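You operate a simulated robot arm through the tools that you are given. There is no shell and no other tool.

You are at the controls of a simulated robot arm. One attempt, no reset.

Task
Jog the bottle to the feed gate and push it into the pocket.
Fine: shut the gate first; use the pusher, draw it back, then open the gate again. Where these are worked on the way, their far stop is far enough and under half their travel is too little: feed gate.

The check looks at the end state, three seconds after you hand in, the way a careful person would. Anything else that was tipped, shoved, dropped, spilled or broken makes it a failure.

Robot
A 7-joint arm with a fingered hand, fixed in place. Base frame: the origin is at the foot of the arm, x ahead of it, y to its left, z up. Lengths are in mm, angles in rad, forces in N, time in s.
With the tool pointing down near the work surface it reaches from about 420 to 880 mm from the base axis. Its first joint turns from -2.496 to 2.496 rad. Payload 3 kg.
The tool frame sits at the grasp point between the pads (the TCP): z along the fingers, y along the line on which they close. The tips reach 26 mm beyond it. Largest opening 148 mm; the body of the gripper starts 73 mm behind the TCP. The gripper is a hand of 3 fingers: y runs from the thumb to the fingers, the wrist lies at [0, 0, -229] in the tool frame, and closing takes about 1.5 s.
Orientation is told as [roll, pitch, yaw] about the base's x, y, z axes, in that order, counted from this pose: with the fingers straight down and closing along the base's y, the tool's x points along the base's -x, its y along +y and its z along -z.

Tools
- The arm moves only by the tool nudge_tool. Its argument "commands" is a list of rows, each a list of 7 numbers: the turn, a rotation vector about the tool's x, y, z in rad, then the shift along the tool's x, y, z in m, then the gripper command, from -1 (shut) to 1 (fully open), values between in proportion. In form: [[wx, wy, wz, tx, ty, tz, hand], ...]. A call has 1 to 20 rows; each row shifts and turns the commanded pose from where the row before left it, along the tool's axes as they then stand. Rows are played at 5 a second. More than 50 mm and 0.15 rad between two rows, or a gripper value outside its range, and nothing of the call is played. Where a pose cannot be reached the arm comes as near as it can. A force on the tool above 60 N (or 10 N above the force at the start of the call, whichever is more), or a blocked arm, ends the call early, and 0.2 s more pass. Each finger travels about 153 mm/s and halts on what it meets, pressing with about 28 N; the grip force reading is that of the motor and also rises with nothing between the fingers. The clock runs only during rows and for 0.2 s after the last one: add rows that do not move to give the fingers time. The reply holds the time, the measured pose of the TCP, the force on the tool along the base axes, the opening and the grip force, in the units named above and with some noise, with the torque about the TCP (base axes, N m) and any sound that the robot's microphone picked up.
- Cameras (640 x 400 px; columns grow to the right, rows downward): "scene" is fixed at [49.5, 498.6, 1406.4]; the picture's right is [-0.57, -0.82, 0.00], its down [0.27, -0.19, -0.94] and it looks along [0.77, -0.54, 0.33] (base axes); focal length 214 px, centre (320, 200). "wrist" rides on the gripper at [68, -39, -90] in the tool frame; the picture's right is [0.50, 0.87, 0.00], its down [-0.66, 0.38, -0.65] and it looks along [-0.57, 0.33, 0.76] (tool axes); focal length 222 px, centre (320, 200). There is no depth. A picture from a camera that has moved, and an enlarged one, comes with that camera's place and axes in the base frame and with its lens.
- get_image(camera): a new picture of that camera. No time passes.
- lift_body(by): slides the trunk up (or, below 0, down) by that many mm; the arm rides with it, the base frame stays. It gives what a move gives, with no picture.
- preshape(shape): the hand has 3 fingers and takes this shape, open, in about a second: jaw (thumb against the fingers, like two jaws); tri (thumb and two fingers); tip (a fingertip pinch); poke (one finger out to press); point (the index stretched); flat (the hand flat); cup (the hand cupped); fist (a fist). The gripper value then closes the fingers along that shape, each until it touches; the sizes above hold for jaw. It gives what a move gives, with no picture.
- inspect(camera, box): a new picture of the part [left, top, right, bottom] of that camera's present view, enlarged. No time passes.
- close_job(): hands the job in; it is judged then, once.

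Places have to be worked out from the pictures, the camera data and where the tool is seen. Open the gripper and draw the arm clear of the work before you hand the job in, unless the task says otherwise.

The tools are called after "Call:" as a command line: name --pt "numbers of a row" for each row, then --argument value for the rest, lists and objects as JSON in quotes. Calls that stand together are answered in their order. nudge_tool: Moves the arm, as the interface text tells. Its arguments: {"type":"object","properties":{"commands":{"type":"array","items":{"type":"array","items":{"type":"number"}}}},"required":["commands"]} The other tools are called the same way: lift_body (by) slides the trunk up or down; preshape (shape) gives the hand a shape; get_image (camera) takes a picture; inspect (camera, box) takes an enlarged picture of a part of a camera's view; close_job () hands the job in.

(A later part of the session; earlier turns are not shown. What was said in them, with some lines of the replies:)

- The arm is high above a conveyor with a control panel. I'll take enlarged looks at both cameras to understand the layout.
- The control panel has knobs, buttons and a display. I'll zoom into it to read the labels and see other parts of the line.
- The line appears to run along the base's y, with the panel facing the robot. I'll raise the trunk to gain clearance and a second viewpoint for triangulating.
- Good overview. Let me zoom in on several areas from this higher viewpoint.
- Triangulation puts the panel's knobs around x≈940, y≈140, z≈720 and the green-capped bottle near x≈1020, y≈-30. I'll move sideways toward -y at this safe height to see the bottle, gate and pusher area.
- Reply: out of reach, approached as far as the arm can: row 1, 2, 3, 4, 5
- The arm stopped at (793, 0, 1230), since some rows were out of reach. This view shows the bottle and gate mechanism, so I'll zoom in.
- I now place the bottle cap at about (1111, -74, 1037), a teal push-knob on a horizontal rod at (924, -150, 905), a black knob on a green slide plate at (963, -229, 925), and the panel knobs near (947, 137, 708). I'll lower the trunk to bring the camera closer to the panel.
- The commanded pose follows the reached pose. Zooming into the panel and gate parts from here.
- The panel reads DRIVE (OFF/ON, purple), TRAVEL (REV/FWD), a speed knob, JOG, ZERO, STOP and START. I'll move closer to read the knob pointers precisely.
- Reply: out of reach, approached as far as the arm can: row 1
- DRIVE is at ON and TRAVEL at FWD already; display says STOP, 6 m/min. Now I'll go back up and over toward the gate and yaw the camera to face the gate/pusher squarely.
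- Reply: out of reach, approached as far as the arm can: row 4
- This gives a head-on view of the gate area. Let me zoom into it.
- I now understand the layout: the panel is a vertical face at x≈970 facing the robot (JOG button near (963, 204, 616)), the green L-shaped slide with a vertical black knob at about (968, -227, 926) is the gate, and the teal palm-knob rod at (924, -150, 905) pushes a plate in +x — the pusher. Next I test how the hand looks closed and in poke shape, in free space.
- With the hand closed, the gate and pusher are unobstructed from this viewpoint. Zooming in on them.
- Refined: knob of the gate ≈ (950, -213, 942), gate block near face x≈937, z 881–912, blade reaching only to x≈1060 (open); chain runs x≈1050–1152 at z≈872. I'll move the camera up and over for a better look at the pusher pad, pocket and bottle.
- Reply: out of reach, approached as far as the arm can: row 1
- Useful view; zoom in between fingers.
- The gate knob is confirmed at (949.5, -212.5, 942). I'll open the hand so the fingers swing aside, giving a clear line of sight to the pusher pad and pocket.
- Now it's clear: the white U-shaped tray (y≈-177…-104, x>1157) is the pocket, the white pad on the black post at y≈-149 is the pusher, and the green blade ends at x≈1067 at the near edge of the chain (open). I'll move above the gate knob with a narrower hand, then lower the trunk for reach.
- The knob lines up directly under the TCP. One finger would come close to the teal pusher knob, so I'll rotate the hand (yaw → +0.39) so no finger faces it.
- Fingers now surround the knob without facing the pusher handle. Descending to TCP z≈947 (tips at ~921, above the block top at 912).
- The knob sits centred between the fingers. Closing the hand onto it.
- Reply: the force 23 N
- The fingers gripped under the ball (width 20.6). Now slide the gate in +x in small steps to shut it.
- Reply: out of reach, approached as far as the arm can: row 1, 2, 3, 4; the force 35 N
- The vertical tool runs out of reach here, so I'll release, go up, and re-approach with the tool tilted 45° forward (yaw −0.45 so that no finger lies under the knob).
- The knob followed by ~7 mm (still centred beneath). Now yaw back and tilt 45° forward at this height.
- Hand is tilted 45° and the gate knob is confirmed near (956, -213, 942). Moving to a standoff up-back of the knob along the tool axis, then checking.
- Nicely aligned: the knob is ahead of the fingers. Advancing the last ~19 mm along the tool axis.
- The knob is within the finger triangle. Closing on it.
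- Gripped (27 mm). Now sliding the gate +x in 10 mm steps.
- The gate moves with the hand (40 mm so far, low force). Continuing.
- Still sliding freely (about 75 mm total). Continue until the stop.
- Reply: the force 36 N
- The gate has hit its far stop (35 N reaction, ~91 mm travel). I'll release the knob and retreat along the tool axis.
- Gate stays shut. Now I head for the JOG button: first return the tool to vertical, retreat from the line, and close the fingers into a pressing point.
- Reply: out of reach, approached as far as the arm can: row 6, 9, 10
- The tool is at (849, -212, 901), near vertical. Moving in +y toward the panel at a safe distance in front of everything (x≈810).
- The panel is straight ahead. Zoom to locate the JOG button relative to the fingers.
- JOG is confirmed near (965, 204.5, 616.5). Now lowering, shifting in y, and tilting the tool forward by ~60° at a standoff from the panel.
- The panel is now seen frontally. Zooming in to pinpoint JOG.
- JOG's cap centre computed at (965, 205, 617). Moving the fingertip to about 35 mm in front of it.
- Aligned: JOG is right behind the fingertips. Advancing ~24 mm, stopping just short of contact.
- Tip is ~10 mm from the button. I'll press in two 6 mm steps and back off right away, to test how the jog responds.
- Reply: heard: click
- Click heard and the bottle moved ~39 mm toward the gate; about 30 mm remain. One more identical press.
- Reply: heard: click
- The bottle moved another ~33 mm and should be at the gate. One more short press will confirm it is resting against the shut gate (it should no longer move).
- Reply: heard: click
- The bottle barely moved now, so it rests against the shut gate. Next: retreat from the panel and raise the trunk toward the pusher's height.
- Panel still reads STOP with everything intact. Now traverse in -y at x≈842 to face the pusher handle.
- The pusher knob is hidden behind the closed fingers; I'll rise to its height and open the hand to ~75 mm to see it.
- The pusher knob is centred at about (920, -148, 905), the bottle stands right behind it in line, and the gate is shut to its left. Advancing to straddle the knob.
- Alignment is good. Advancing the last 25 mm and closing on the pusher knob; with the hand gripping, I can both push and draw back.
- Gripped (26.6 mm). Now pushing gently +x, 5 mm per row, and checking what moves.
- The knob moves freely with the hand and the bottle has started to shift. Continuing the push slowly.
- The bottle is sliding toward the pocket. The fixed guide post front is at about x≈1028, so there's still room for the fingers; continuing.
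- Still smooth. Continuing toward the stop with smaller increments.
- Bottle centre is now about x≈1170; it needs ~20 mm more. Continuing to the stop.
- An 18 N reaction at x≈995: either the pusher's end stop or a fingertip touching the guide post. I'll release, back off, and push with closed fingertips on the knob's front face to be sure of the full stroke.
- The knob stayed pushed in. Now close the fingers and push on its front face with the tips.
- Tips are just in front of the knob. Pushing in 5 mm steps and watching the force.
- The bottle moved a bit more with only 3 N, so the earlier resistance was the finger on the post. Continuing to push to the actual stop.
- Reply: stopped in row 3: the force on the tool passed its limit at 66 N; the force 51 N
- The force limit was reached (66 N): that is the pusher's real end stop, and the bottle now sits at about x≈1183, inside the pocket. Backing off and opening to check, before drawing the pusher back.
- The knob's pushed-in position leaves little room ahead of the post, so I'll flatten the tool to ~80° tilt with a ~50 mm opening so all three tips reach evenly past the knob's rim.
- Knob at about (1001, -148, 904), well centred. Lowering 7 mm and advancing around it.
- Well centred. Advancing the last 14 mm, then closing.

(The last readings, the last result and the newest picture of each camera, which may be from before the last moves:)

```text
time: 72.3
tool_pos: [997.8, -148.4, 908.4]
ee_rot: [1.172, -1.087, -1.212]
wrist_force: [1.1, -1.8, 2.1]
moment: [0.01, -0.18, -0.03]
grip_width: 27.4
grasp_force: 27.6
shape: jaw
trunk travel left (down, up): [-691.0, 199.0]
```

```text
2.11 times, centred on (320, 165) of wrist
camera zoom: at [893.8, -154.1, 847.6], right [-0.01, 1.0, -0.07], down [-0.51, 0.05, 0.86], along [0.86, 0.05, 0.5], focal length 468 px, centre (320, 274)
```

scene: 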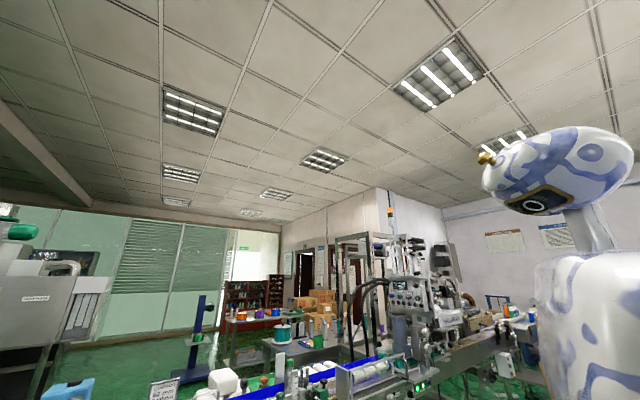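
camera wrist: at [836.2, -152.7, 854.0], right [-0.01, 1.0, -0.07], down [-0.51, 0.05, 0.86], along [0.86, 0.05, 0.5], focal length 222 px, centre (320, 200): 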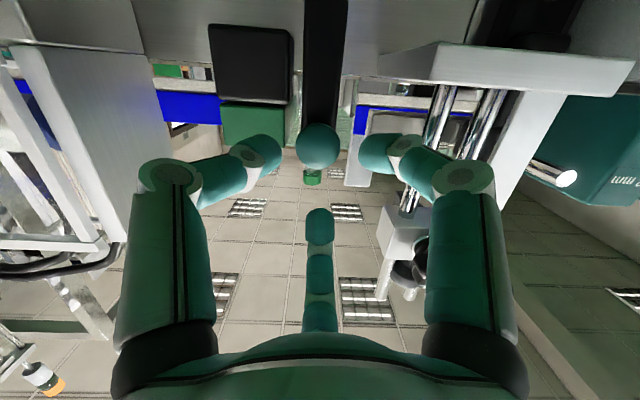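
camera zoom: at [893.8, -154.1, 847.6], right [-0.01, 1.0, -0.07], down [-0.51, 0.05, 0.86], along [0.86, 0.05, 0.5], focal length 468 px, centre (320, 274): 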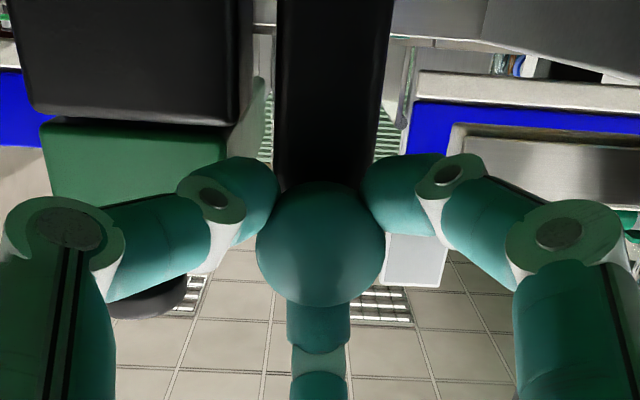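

Gripped (27.4 mm). Drawing the pusher back in 10 mm steps.

Call:
nudge_tool --pt "0 0 0 0.00172 -0.00083 -0.00982 -1" --pt "0 0 0 0.00172 -0.00083 -0.00982 -1" --pt "0 0 0 0.00172 -0.00083 -0.00982 -1" --pt "0 0 0 0.00172 -0.00083 -0.00982 -1" --pt "0 0 0 0 0 0 -1"

Call:
inspect --camera "wrist" --box '[220, 70, 420, 260]'

Call:
inspect --camera "scene" --box '[260, 340, 380, 400]'

```text
time: 73.5
tool_pos: [956.4, -148.5, 906.3]
ee_rot: [1.17, -1.085, -1.213]
wrist_force: [-1.2, -2.3, 5.3]
moment: [0.01, -0.19, -0.05]
grip_width: 27.3
grasp_force: 27.9
shape: jaw
trunk travel left (down, up): [-691.0, 199.0]
```

```text
2.11 times, centred on (320, 165) of wrist
camera zoom: at [853.2, -154.2, 847.2], right [-0.01, 1.0, -0.07], down [-0.51, 0.05, 0.86], along [0.86, 0.05, 0.5], focal length 468 px, centre (320, 274)
```

zoom: 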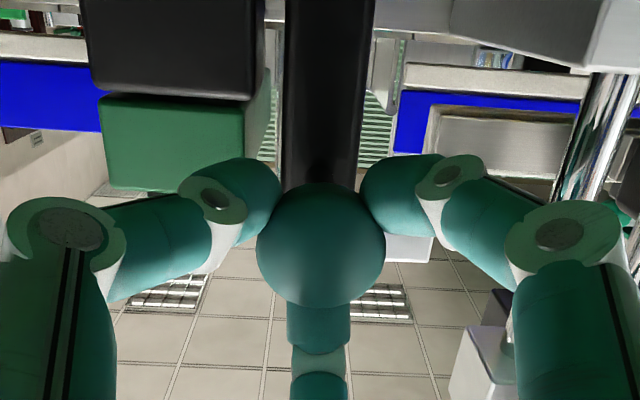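

```text
5.33 times, centred on (320, 370) of scene
camera zoom: at [49.5, 498.6, 1406.4], right [-0.57, -0.82, 0.0], down [0.27, -0.19, -0.94], along [0.77, -0.54, 0.33], focal length 1144 px, centre (320, -707)
```

zoom: 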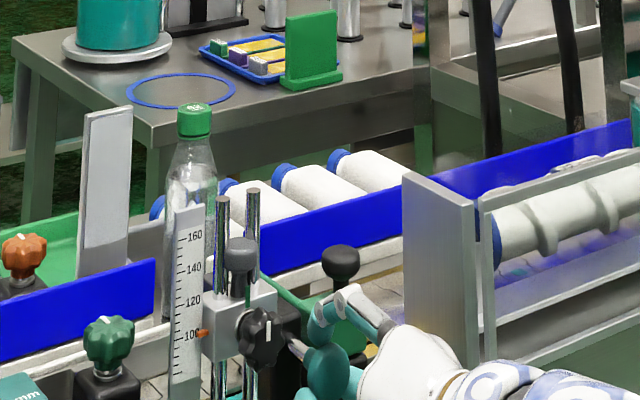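

The knob is coming back and the bottle stays put in the pocket. Continuing to the retracted stop.

Call:
nudge_tool --pt "0 0 0 0.00172 -0.00083 -0.00982 -1" --pt "0 0 0 0.00172 -0.00083 -0.00982 -1" --pt "0 0 0 0.00172 -0.00083 -0.00982 -1" --pt "0 0 0 0.00172 -0.00083 -0.00982 -1" --pt "0 0 0 0.00086 -0.00042 -0.00491 -1" --pt "0 0 0 0 0 0 -1"

Call:
inspect --camera "wrist" --box '[220, 70, 420, 260]'

Call:
inspect --camera "scene" --box '[260, 340, 380, 400]'

```text
time: 74.9
tool_pos: [911.4, -148.6, 907.0]
ee_rot: [1.169, -1.085, -1.212]
wrist_force: [-1.4, -1.3, 6.6]
moment: [0.01, -0.24, -0.04]
grip_width: 27.3
grasp_force: 28.3
shape: jaw
trunk travel left (down, up): [-691.0, 199.0]
```

```text
2.11 times, centred on (320, 165) of wrist
camera zoom: at [808.3, -154.2, 847.1], right [-0.01, 1.0, -0.07], down [-0.51, 0.05, 0.86], along [0.86, 0.05, 0.5], focal length 468 px, centre (320, 274)
```

zoom: 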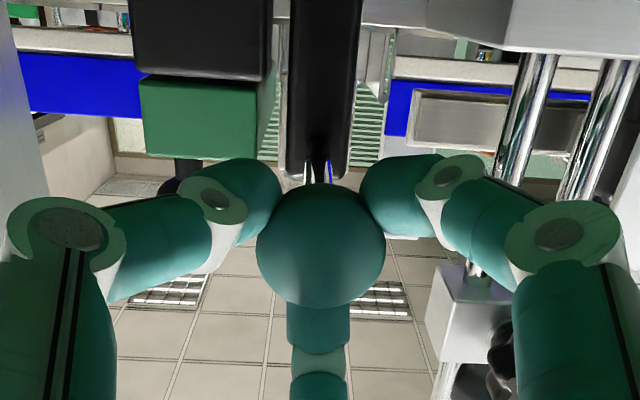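

```text
5.33 times, centred on (320, 370) of scene
camera zoom: at [49.5, 498.6, 1406.4], right [-0.57, -0.82, 0.0], down [0.27, -0.19, -0.94], along [0.77, -0.54, 0.33], focal length 1144 px, centre (320, -707)
```

zoom: 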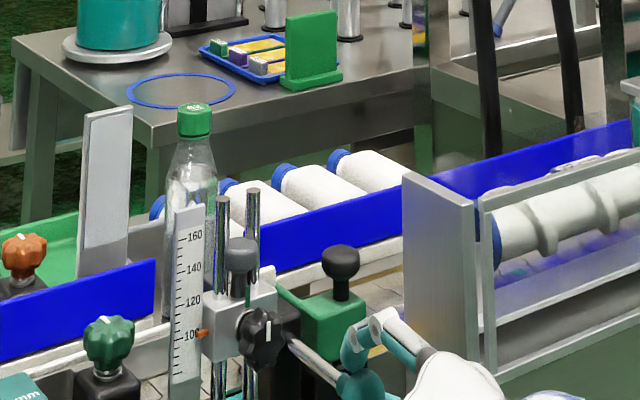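

Almost back to its starting position. A few more small steps to feel the retracted stop.

Call:
nudge_tool --pt "0 0 0 0.00069 -0.00033 -0.00393 -1" --pt "0 0 0 0.00069 -0.00033 -0.00393 -1" --pt "0 0 0 0.00069 -0.00033 -0.00393 -1" --pt "0 0 0 0 0 0 -1"

Call:
inspect --camera "wrist" --box '[220, 70, 420, 260]'

```text
time: 75.9
tool_pos: [901.8, -147.3, 905.4]
ee_rot: [1.165, -1.085, -1.209]
wrist_force: [38.4, -0.4, 3.7]
moment: [-0.01, -0.21, -0.01]
grip_width: 24.3
grasp_force: 28.0
shape: jaw
trunk travel left (down, up): [-691.0, 199.0]
```

```text
2.11 times, centred on (320, 165) of wrist
camera zoom: at [798.5, -153.7, 845.1], right [-0.01, 1.0, -0.07], down [-0.5, 0.05, 0.86], along [0.86, 0.05, 0.5], focal length 468 px, centre (320, 274)
```

zoom: 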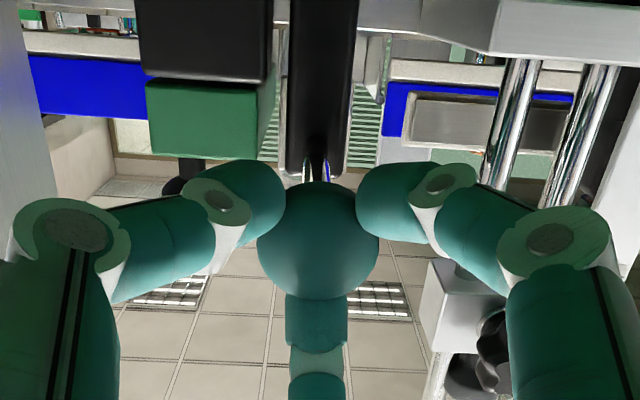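

38 N toward +x: the pusher is fully drawn back against its stop. Opening the hand and backing away.

Call:
nudge_tool --pt "0 0 0 0 0 0 0" --pt "0 0 0 0 0 0 0" --pt "0 0 0 0 0 0 0" --pt "0 0 0 0.00344 -0.00166 -0.01964 0" --pt "0 0 0 0.00344 -0.00166 -0.01964 0" --pt "0 0 0 0.00344 -0.00166 -0.01964 0" --pt "0 0 0 0 0 0 0"

Call:
get_image --camera "wrist"

Call:
inspect --camera "scene" --box '[260, 340, 380, 400]'

```text
time: 77.5
tool_pos: [839.5, -148.9, 906.0]
ee_rot: [1.168, -1.086, -1.211]
wrist_force: [0.2, -0.3, 0.1]
moment: [-0.01, -0.03, 0.02]
grip_width: 73.2
grasp_force: 0.0
shape: jaw
trunk travel left (down, up): [-691.0, 199.0]
```

```text
taken
camera wrist: at [736.9, -154.8, 845.8], right [-0.01, 1.0, -0.07], down [-0.51, 0.05, 0.86], along [0.86, 0.05, 0.5], focal length 222 px, centre (320, 200)
```

wrist: 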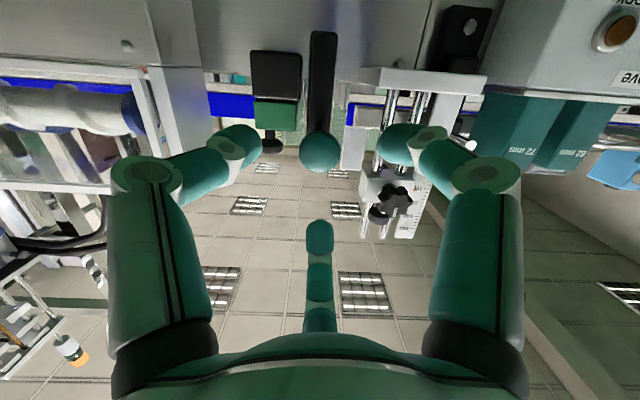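

```text
5.33 times, centred on (320, 370) of scene
camera zoom: at [49.5, 498.6, 1406.4], right [-0.57, -0.82, 0.0], down [0.27, -0.19, -0.94], along [0.77, -0.54, 0.33], focal length 1144 px, centre (320, -707)
```

zoom: 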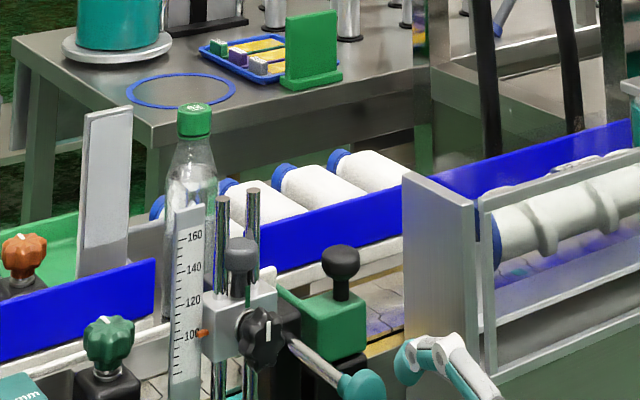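

The pusher knob is back where it started and the bottle stands in the pocket. Now rise, shift to the gate's y, and tilt back to 45°.

Call:
nudge_tool --pt "0 0 0 -0.0309 0.015 -0.0067 -0.2" --pt "0 0 0 -0.0309 0.015 -0.0067 -0.2" --pt "0 0 0 -0.0309 0.015 -0.0067 -0.2" --pt "0 0 0 -0.0142 -0.0293 0 -0.2" --pt "0 0 0 -0.0142 -0.0293 0 -0.2" --pt "0.0645 0.1332 0 0 0 0 -0.2" --pt "0.0645 0.1332 0 0 0 0 -0.2" --pt "0.0645 0.1332 0 0 0 0 -0.2" --pt "0.0645 0.1332 0 0 0 0 -0.2" --pt "0 0 0 0 0 0 -0.2"

Call:
get_image --camera "wrist"

```text
time: 79.7
tool_pos: [840.7, -214.0, 1010.5]
ee_rot: [0.419, -0.696, -0.605]
wrist_force: [-0.1, -0.9, 0.4]
moment: [-0.02, 0.01, 0.0]
grip_width: 59.0
grasp_force: 0.0
shape: jaw
trunk travel left (down, up): [-691.0, 199.0]
```

```text
taken
camera wrist: at [720.1, -219.6, 1019.1], right [-0.05, 1.0, -0.05], down [0.06, 0.05, 1.0], along [1.0, 0.05, -0.06], focal length 222 px, centre (320, 200)
```

wrist: 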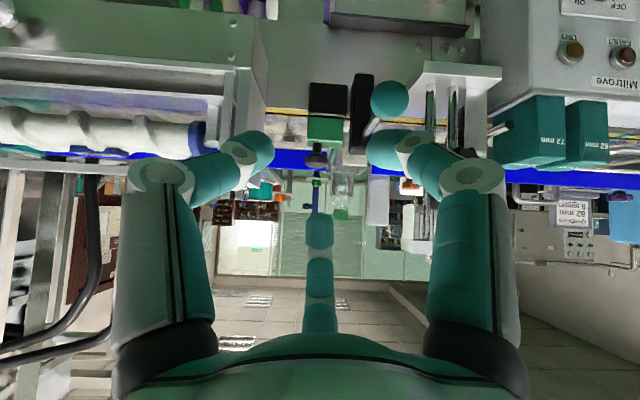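

Now advance to the standoff above-behind the shut gate knob.

Call:
nudge_tool --pt "0 0 0 -0.0293 0.0142 0.0325 -0.2" --pt "0 0 0 -0.0293 0.0142 0.0325 -0.2" --pt "0 0 0 -0.0293 0.0142 0.0325 -0.2" --pt "0 0 0 0 0 0 -0.2"

Call:
get_image --camera "wrist"

Call:
inspect --camera "wrist" --box '[220, 50, 420, 220]'

```text
time: 80.7
tool_pos: [976.8, -213.8, 1011.7]
ee_rot: [0.419, -0.698, -0.604]
wrist_force: [0.7, 0.2, -0.1]
moment: [0.04, 0.04, 0.02]
grip_width: 59.3
grasp_force: 0.0
shape: jaw
trunk travel left (down, up): [-691.0, 199.0]
```

```text
taken
camera wrist: at [857.3, -219.1, 1019.8], right [-0.05, 1.0, -0.05], down [0.06, 0.05, 1.0], along [1.0, 0.05, -0.06], focal length 222 px, centre (320, 200)
```

wrist: 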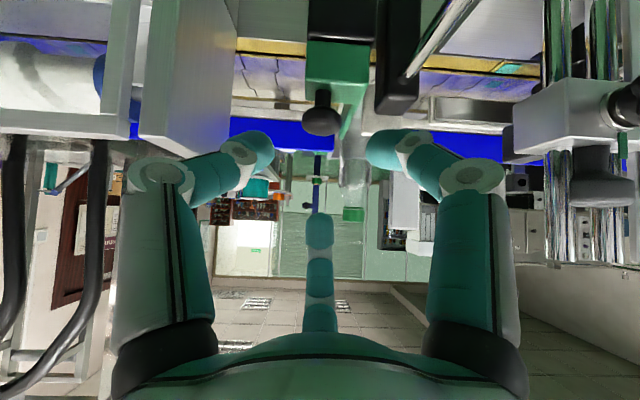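

```text
2.35 times, centred on (320, 135) of wrist
camera zoom: at [857.3, -219.1, 1019.8], right [-0.05, 1.0, -0.05], down [0.06, 0.05, 1.0], along [1.0, 0.05, -0.06], focal length 523 px, centre (320, 353)
```

zoom: 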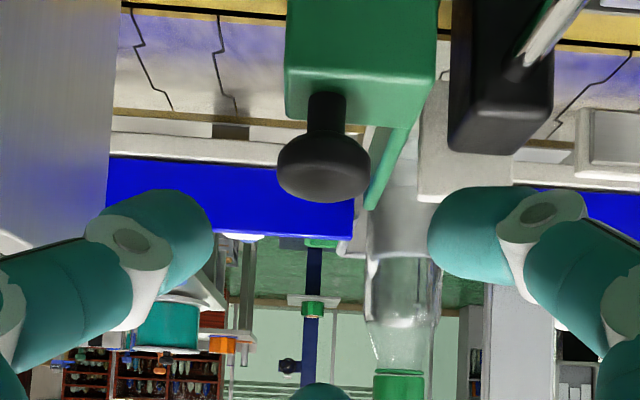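

Knob confirmed at ≈(1040, -213, 942). Approaching along the tool axis.

Call:
nudge_tool --pt "0 0 0 0.0048 -0.0014 0.02 -0.2" --pt "0 0 0 0 0 0.02 -0.2" --pt "0 0 0 0 0 0.02 -0.2" --pt "0 0 0 0 0 0.01 -0.2" --pt "0 0 0 0 0 0.007 -0.2" --pt "0 0 0 0 0 0 -0.2"

Call:
inspect --camera "wrist" --box '[200, 50, 500, 250]'

```text
time: 82.1
tool_pos: [1027.7, -212.4, 954.0]
ee_rot: [0.42, -0.698, -0.604]
wrist_force: [-0.4, -0.6, 1.2]
moment: [-0.02, 0.01, -0.02]
grip_width: 59.3
grasp_force: 0.2
shape: jaw
trunk travel left (down, up): [-691.0, 199.0]
```

```text
2.00 times, centred on (350, 150) of wrist
camera zoom: at [909.7, -217.7, 962.1], right [-0.05, 1.0, -0.05], down [0.06, 0.05, 1.0], along [1.0, 0.05, -0.06], focal length 444 px, centre (260, 300)
```

zoom: 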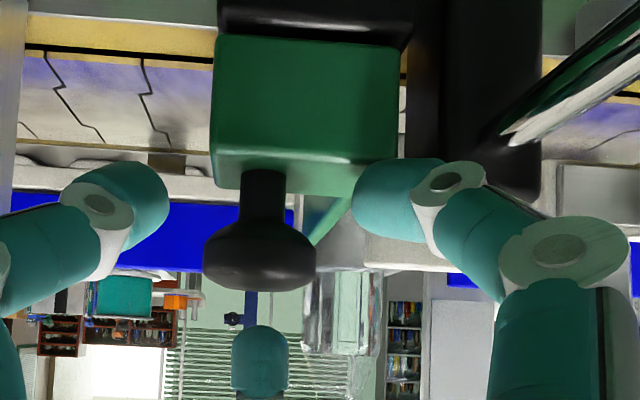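

Same relative pose as the earlier grip. Closing on the gate knob.

Call:
nudge_tool --pt "0 0 0 0 0 0 -0.45" --pt "0 0 0 0 0 0 -0.65" --pt "0 0 0 0 0 0 -1" --pt "0 0 0 0 0 0 -1" --pt "0 0 0 0 0 0 -1"

Call:
inspect --camera "wrist" --box '[200, 50, 500, 250]'

```text
time: 83.3
tool_pos: [1027.7, -213.7, 953.6]
ee_rot: [0.42, -0.698, -0.605]
wrist_force: [-0.2, -1.0, 0.6]
moment: [-0.06, -0.02, 0.02]
grip_width: 27.6
grasp_force: 28.5
shape: jaw
trunk travel left (down, up): [-691.0, 199.0]
```

```text
2.00 times, centred on (350, 150) of wrist
camera zoom: at [909.7, -218.0, 962.2], right [-0.05, 1.0, -0.05], down [0.06, 0.05, 1.0], along [1.0, 0.05, -0.06], focal length 444 px, centre (260, 300)
```

zoom: 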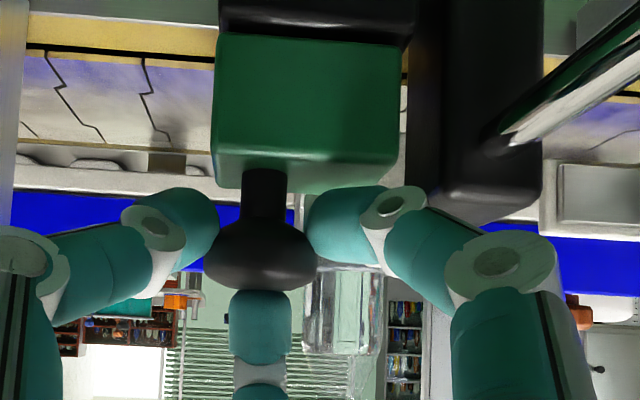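

Gripped. Pulling the gate back open in -x.

Call:
nudge_tool --pt "0 0 0 0.00636 -0.00308 -0.00707 -1" --pt "0 0 0 0.00636 -0.00308 -0.00707 -1" --pt "0 0 0 0.00636 -0.00308 -0.00707 -1" --pt "0 0 0 0.00636 -0.00308 -0.00707 -1" --pt "0 0 0 0 0 0 -1"

Call:
inspect --camera "wrist" --box '[200, 50, 500, 250]'

Call:
inspect --camera "scene" --box '[260, 340, 380, 400]'

```text
time: 84.5
tool_pos: [990.1, -213.3, 954.2]
ee_rot: [0.42, -0.698, -0.605]
wrist_force: [1.2, -0.9, 0.4]
moment: [-0.07, -0.03, 0.0]
grip_width: 27.4
grasp_force: 28.0
shape: jaw
trunk travel left (down, up): [-691.0, 199.0]
```

```text
2.00 times, centred on (350, 150) of wrist
camera zoom: at [869.8, -218.1, 962.2], right [-0.05, 1.0, -0.05], down [0.06, 0.05, 1.0], along [1.0, 0.05, -0.06], focal length 444 px, centre (260, 300)
```

zoom: 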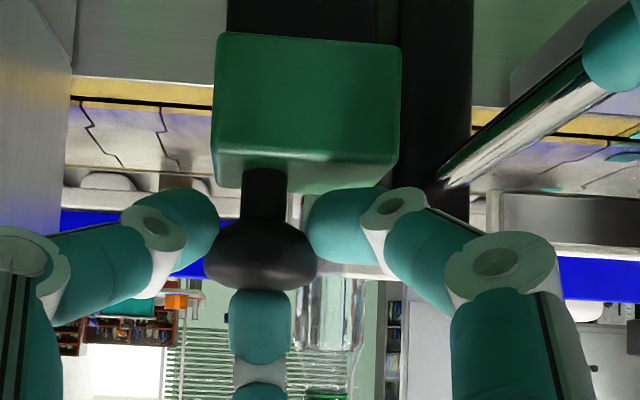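

```text
5.33 times, centred on (320, 370) of scene
camera zoom: at [49.5, 498.6, 1406.4], right [-0.57, -0.82, 0.0], down [0.27, -0.19, -0.94], along [0.77, -0.54, 0.33], focal length 1144 px, centre (320, -707)
```

zoom: 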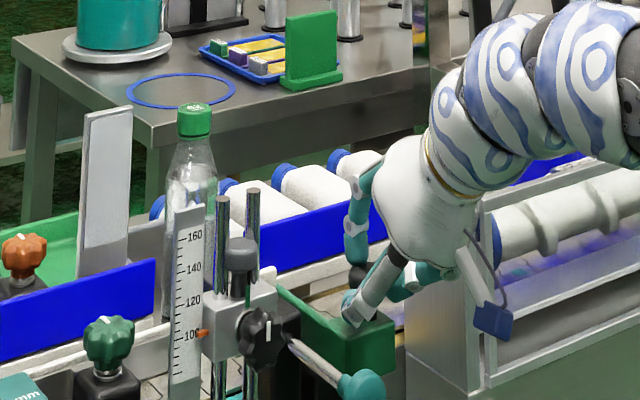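

The gate is opening and the bottle remains still. Continuing to its open stop.

Call:
nudge_tool --pt "0 0 0 0.00636 -0.00308 -0.00707 -1" --pt "0 0 0 0.00636 -0.00308 -0.00707 -1" --pt "0 0 0 0.00636 -0.00308 -0.00707 -1" --pt "0 0 0 0.00636 -0.00308 -0.00707 -1" --pt "0 0 0 0.00318 -0.00154 -0.00354 -1" --pt "0 0 0 0 0 0 -1"

Call:
inspect --camera "wrist" --box '[200, 50, 500, 250]'

```text
time: 85.9
tool_pos: [944.1, -212.4, 954.9]
ee_rot: [0.419, -0.7, -0.605]
wrist_force: [-0.4, -1.1, 6.0]
moment: [-0.1, -0.13, 0.05]
grip_width: 27.3
grasp_force: 27.9
shape: jaw
trunk travel left (down, up): [-691.0, 199.0]
```

```text
2.00 times, centred on (350, 150) of wrist
camera zoom: at [823.8, -218.2, 961.9], right [-0.05, 1.0, -0.05], down [0.06, 0.05, 1.0], along [1.0, 0.05, -0.06], focal length 444 px, centre (260, 300)
```

zoom: 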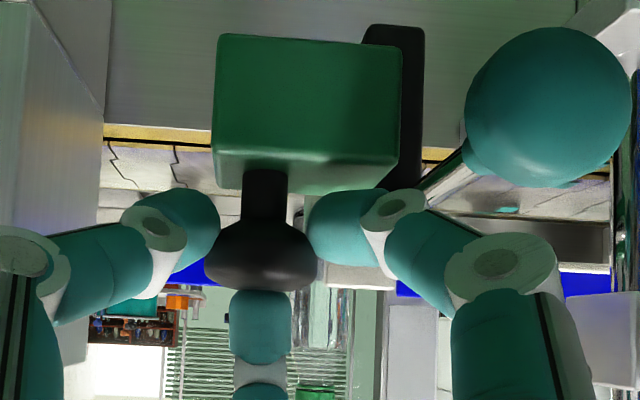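

About 7 mm remain to the starting position; small steps to the open stop.

Call:
nudge_tool --pt "0 0 0 0.00254 -0.00123 -0.00283 -1" --pt "0 0 0 0.00254 -0.00123 -0.00283 -1" --pt "0 0 0 0.00254 -0.00123 -0.00283 -1" --pt "0 0 0 0 0 0 -1"

Call:
inspect --camera "wrist" --box '[200, 50, 500, 250]'

```text
time: 86.9
tool_pos: [931.6, -213.4, 953.8]
ee_rot: [0.42, -0.698, -0.606]
wrist_force: [18.9, -3.2, 6.0]
moment: [-0.23, -0.35, 0.0]
grip_width: 25.5
grasp_force: 28.3
shape: jaw
trunk travel left (down, up): [-691.0, 199.0]
```

```text
2.00 times, centred on (350, 150) of wrist
camera zoom: at [813.3, -218.5, 960.8], right [-0.05, 1.0, -0.05], down [0.06, 0.05, 1.0], along [1.0, 0.05, -0.06], focal length 444 px, centre (260, 300)
```

zoom: 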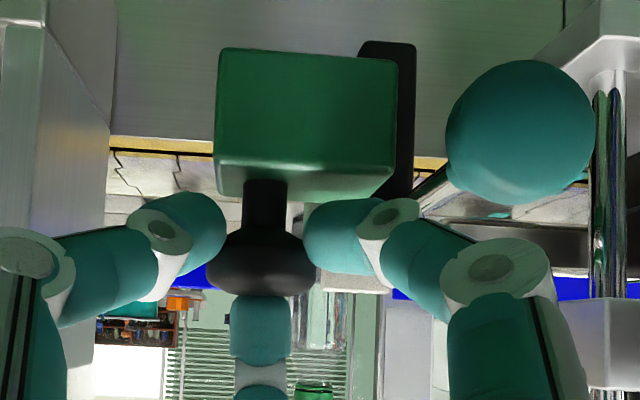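

19 N resisting: the gate is at its open stop. Releasing and retreating.

Call:
nudge_tool --pt "0 0 0 0 0 0 -0.2" --pt "0 0 0 0 0 0 -0.2" --pt "0 0 0 0 0 0 -0.2" --pt "0 0 0 0 0 -0.02 -0.2" --pt "0 0 0 0 0 -0.03 -0.2" --pt "0 0 0 0 0 -0.03 -0.2" --pt "0 0 0 0 0 0 0.5" --pt "0 0 0 0 0 0 1" --pt "0 0 0 0 0 0 1"

Call:
get_image --camera "wrist"

Call:
inspect --camera "scene" --box '[260, 340, 380, 400]'

```text
time: 88.9
tool_pos: [873.9, -213.3, 1010.4]
ee_rot: [0.419, -0.699, -0.605]
wrist_force: [0.8, 0.9, 0.4]
moment: [-0.01, 0.04, 0.0]
grip_width: 148.2
grasp_force: 0.0
shape: jaw
trunk travel left (down, up): [-691.0, 199.0]
```

```text
taken
camera wrist: at [755.8, -218.2, 1018.1], right [-0.05, 1.0, -0.05], down [0.06, 0.05, 1.0], along [1.0, 0.05, -0.06], focal length 222 px, centre (320, 200)
```

wrist: 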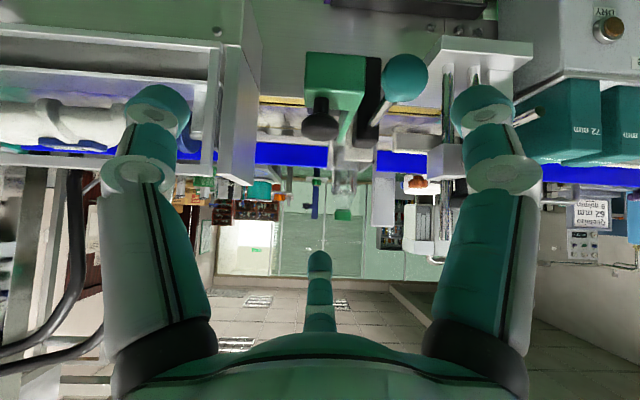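

```text
5.33 times, centred on (320, 370) of scene
camera zoom: at [49.5, 498.6, 1406.4], right [-0.57, -0.82, 0.0], down [0.27, -0.19, -0.94], along [0.77, -0.54, 0.33], focal length 1144 px, centre (320, -707)
```

zoom: 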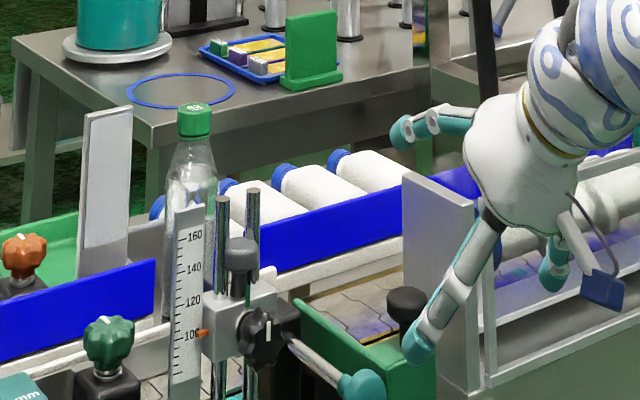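

Gate open, pusher back, bottle standing. For verification I'll go up and look straight down at the pocket.

Call:
nudge_tool --pt "0 0 0 -0.0309 0.015 -0.0343 1" --pt "0.0571 0.1179 0 0 0 -0.03 1" --pt "0.0571 0.1179 0 0 0 -0.03 1" --pt "0.0571 0.1179 0 0 0 -0.02 1" --pt "0.0571 0.1179 0 0 0 0 1" --pt "0.0571 0.1179 0 0 0 0 1" --pt "0.0571 0.1179 0 0 0 0 1" --pt "0 0 0 0 0 0 1"

Call:
get_image --camera "wrist"

```text
time: 90.7
tool_pos: [843.1, -212.6, 1086.9]
ee_rot: [0.037, -0.068, -0.452]
wrist_force: [0.0, -0.8, 0.3]
moment: [0.02, -0.01, 0.03]
grip_width: 148.0
grasp_force: 0.0
shape: jaw
out of reach, approached as far as the arm can: row 6, 7
trunk travel left (down, up): [-691.0, 199.0]
```

```text
taken
camera wrist: at [758.7, -219.2, 1171.2], right [-0.07, 1.0, 0.0], down [0.7, 0.05, 0.71], along [0.71, 0.05, -0.7], focal length 222 px, centre (320, 200)
```

wrist: 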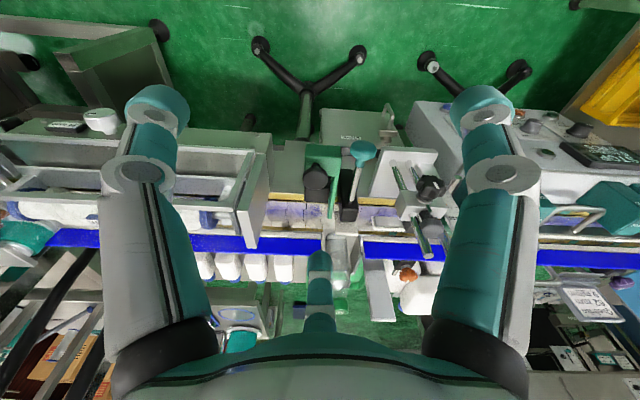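

Call:
inspect --camera "wrist" --box '[290, 130, 410, 330]'

Call:
inspect --camera "wrist" --box '[310, 190, 400, 290]'

```text
2.00 times, centred on (350, 230) of wrist
camera zoom: at [758.7, -219.2, 1171.2], right [-0.07, 1.0, 0.0], down [0.7, 0.05, 0.71], along [0.71, 0.05, -0.7], focal length 444 px, centre (260, 140)
```

zoom: 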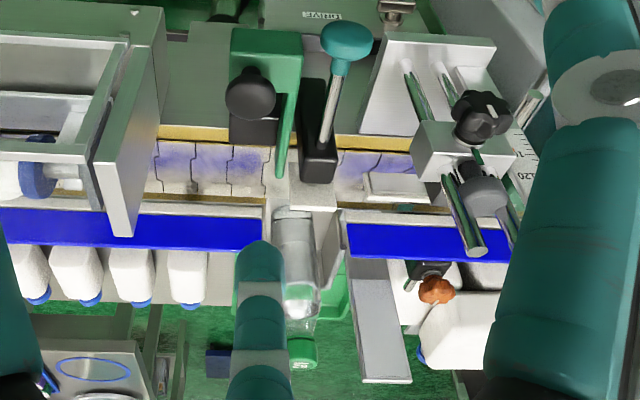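

```text
4.00 times, centred on (355, 240) of wrist
camera zoom: at [758.7, -219.2, 1171.2], right [-0.07, 1.0, 0.0], down [0.7, 0.05, 0.71], along [0.71, 0.05, -0.7], focal length 888 px, centre (180, 40)
```

zoom: 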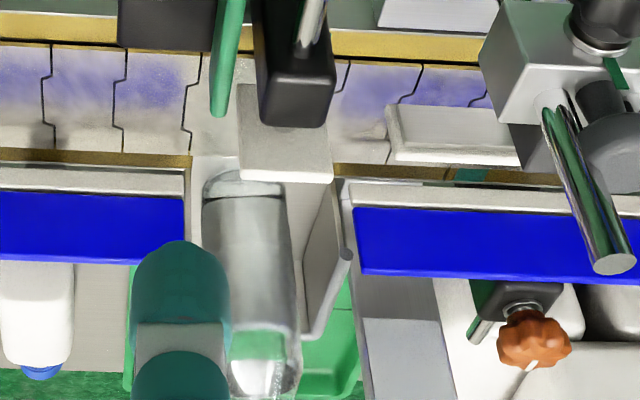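

The bottle stands upright inside the pocket, beyond the chain edge. I'll shift the camera a bit in +y for an unobstructed look at the pocket walls.

Call:
nudge_tool --pt "0 0 0 0.0196 0.0405 0 1" --pt "0 0 0 0.0196 0.0405 0 1" --pt "0 0 0 0.0087 0.018 0 1" --pt "0 0 0 0 0 0 1"

Call:
get_image --camera "wrist"

Call:
inspect --camera "wrist" --box '[230, 150, 350, 300]'

```text
time: 91.7
tool_pos: [843.5, -101.8, 1087.6]
ee_rot: [0.037, -0.071, -0.451]
wrist_force: [0.0, -0.1, 0.9]
moment: [0.01, 0.01, -0.01]
grip_width: 148.2
grasp_force: 0.1
shape: jaw
trunk travel left (down, up): [-691.0, 199.0]
```

```text
taken
camera wrist: at [758.9, -107.0, 1171.4], right [-0.07, 1.0, 0.0], down [0.7, 0.05, 0.71], along [0.71, 0.05, -0.7], focal length 222 px, centre (320, 200)
```

wrist: 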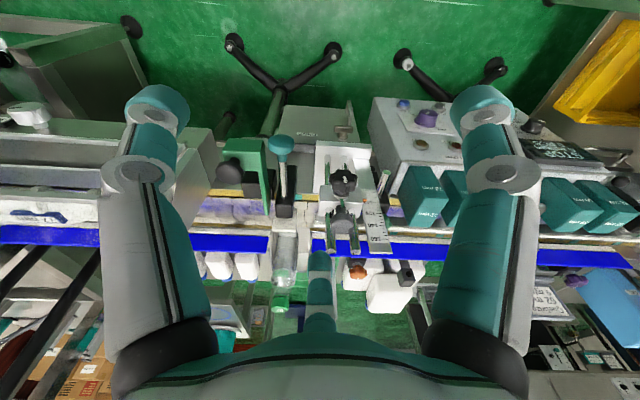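

```text
2.67 times, centred on (290, 225) of wrist
camera zoom: at [758.9, -107.0, 1171.4], right [-0.07, 1.0, 0.0], down [0.7, 0.05, 0.71], along [0.71, 0.05, -0.7], focal length 592 px, centre (400, 133)
```

zoom: 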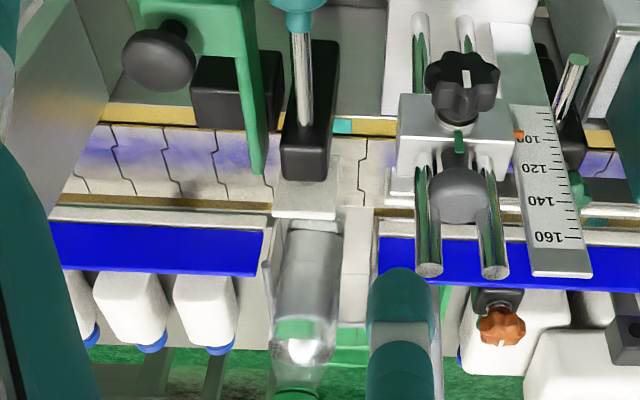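

The bottle stands in the pocket between its walls, gate open, pusher retracted, nothing else disturbed. Raising the arm clear of the line with the hand open before handing in.

Call:
lift_body --by 150

Call:
get_image --camera "wrist"

Call:
inspect --camera "scene" --box '[240, 320, 420, 400]'

```text
time: 93.4
tool_pos: [845.4, -101.7, 1237.5]
ee_rot: [0.036, -0.069, -0.453]
wrist_force: [-0.1, 0.3, -0.3]
moment: [0.03, 0.03, 0.02]
grip_width: 148.0
grasp_force: 0.1
shape: jaw
trunk travel left (down, up): [-841.0, 49.0]
```

```text
taken
camera wrist: at [759.1, -107.3, 1321.4], right [-0.07, 1.0, 0.0], down [0.7, 0.05, 0.71], along [0.71, 0.05, -0.7], focal length 222 px, centre (320, 200)
```

wrist: 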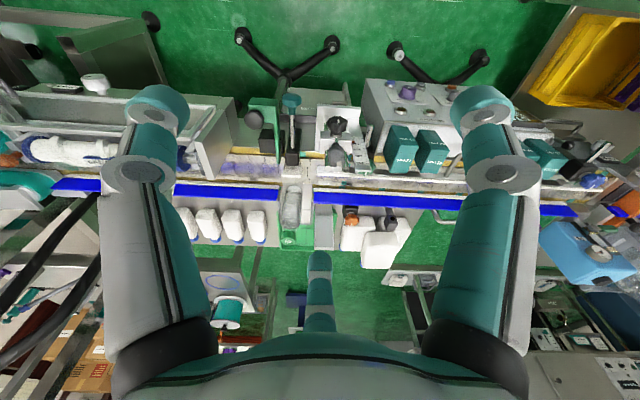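

```text
3.56 times, centred on (330, 360) of scene
camera zoom: at [49.5, 498.6, 1406.4], right [-0.57, -0.82, 0.0], down [0.27, -0.19, -0.94], along [0.77, -0.54, 0.33], focal length 763 px, centre (284, -369)
```

zoom: 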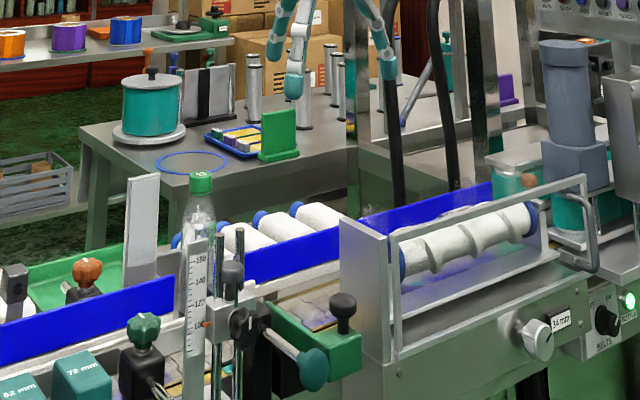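

Call:
inspect --camera "wrist" --box '[240, 80, 370, 260]'

Call:
inspect --camera "wrist" --box '[360, 70, 480, 180]'

```text
2.22 times, centred on (305, 170) of wrist
camera zoom: at [759.1, -107.3, 1321.4], right [-0.07, 1.0, 0.0], down [0.7, 0.05, 0.71], along [0.71, 0.05, -0.7], focal length 494 px, centre (353, 267)
```

zoom: 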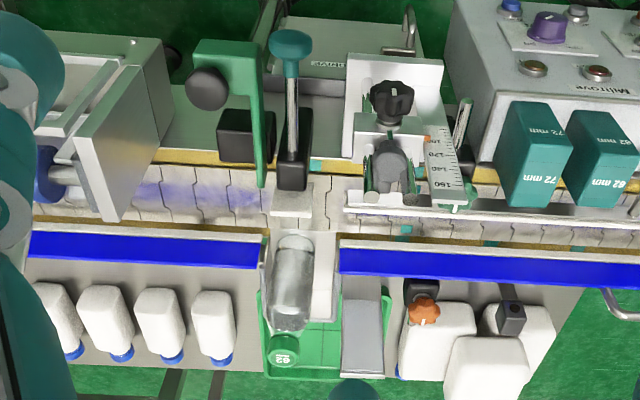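

```text
3.64 times, centred on (420, 125) of wrist
camera zoom: at [759.1, -107.3, 1321.4], right [-0.07, 1.0, 0.0], down [0.7, 0.05, 0.71], along [0.71, 0.05, -0.7], focal length 808 px, centre (-44, 473)
```

zoom: 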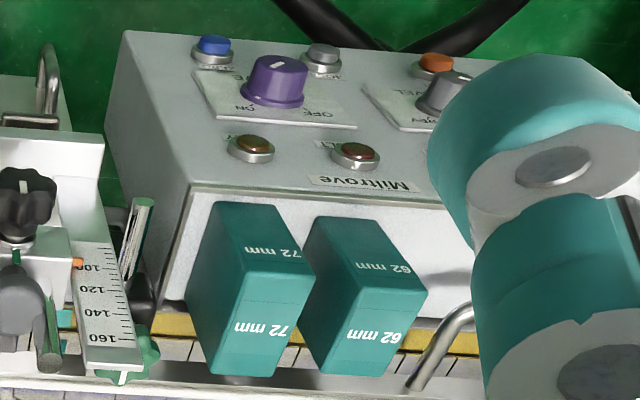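

From above, the bottle stands upright in the pocket, the gate is open, and the pusher is back. The panel knobs are unchanged, the hand is open and the arm is clear, so I'm handing in the job.

Call:
close_job

```text
The job is handed in.
```

I handed the job in with the bottle standing upright in the pocket, the feed gate open again and the pusher drawn back. I haven't seen the check's result.

- **Gate shut:** I slid it to its far stop, about 91 mm, before any jogging.
- **Jog:** Three short presses of JOG moved the bottle to the gate. On the third press it barely moved, so it was resting against the shut gate.
- **Pusher:** I pushed it to its end stop, which put the bottle past the chain's far edge and between the pocket walls. I then drew it back to its start. Partway in, a fingertip touched the pusher's guide post at about 18 N; nothing looked shifted by it afterwards.
- **Gate opened:** I pulled it back to its open stop. The bottle did not move.

In the last pictures I saw nothing else tipped or shifted. The panel knobs I could see were unchanged, the hand was open and the arm was raised clear of the line.
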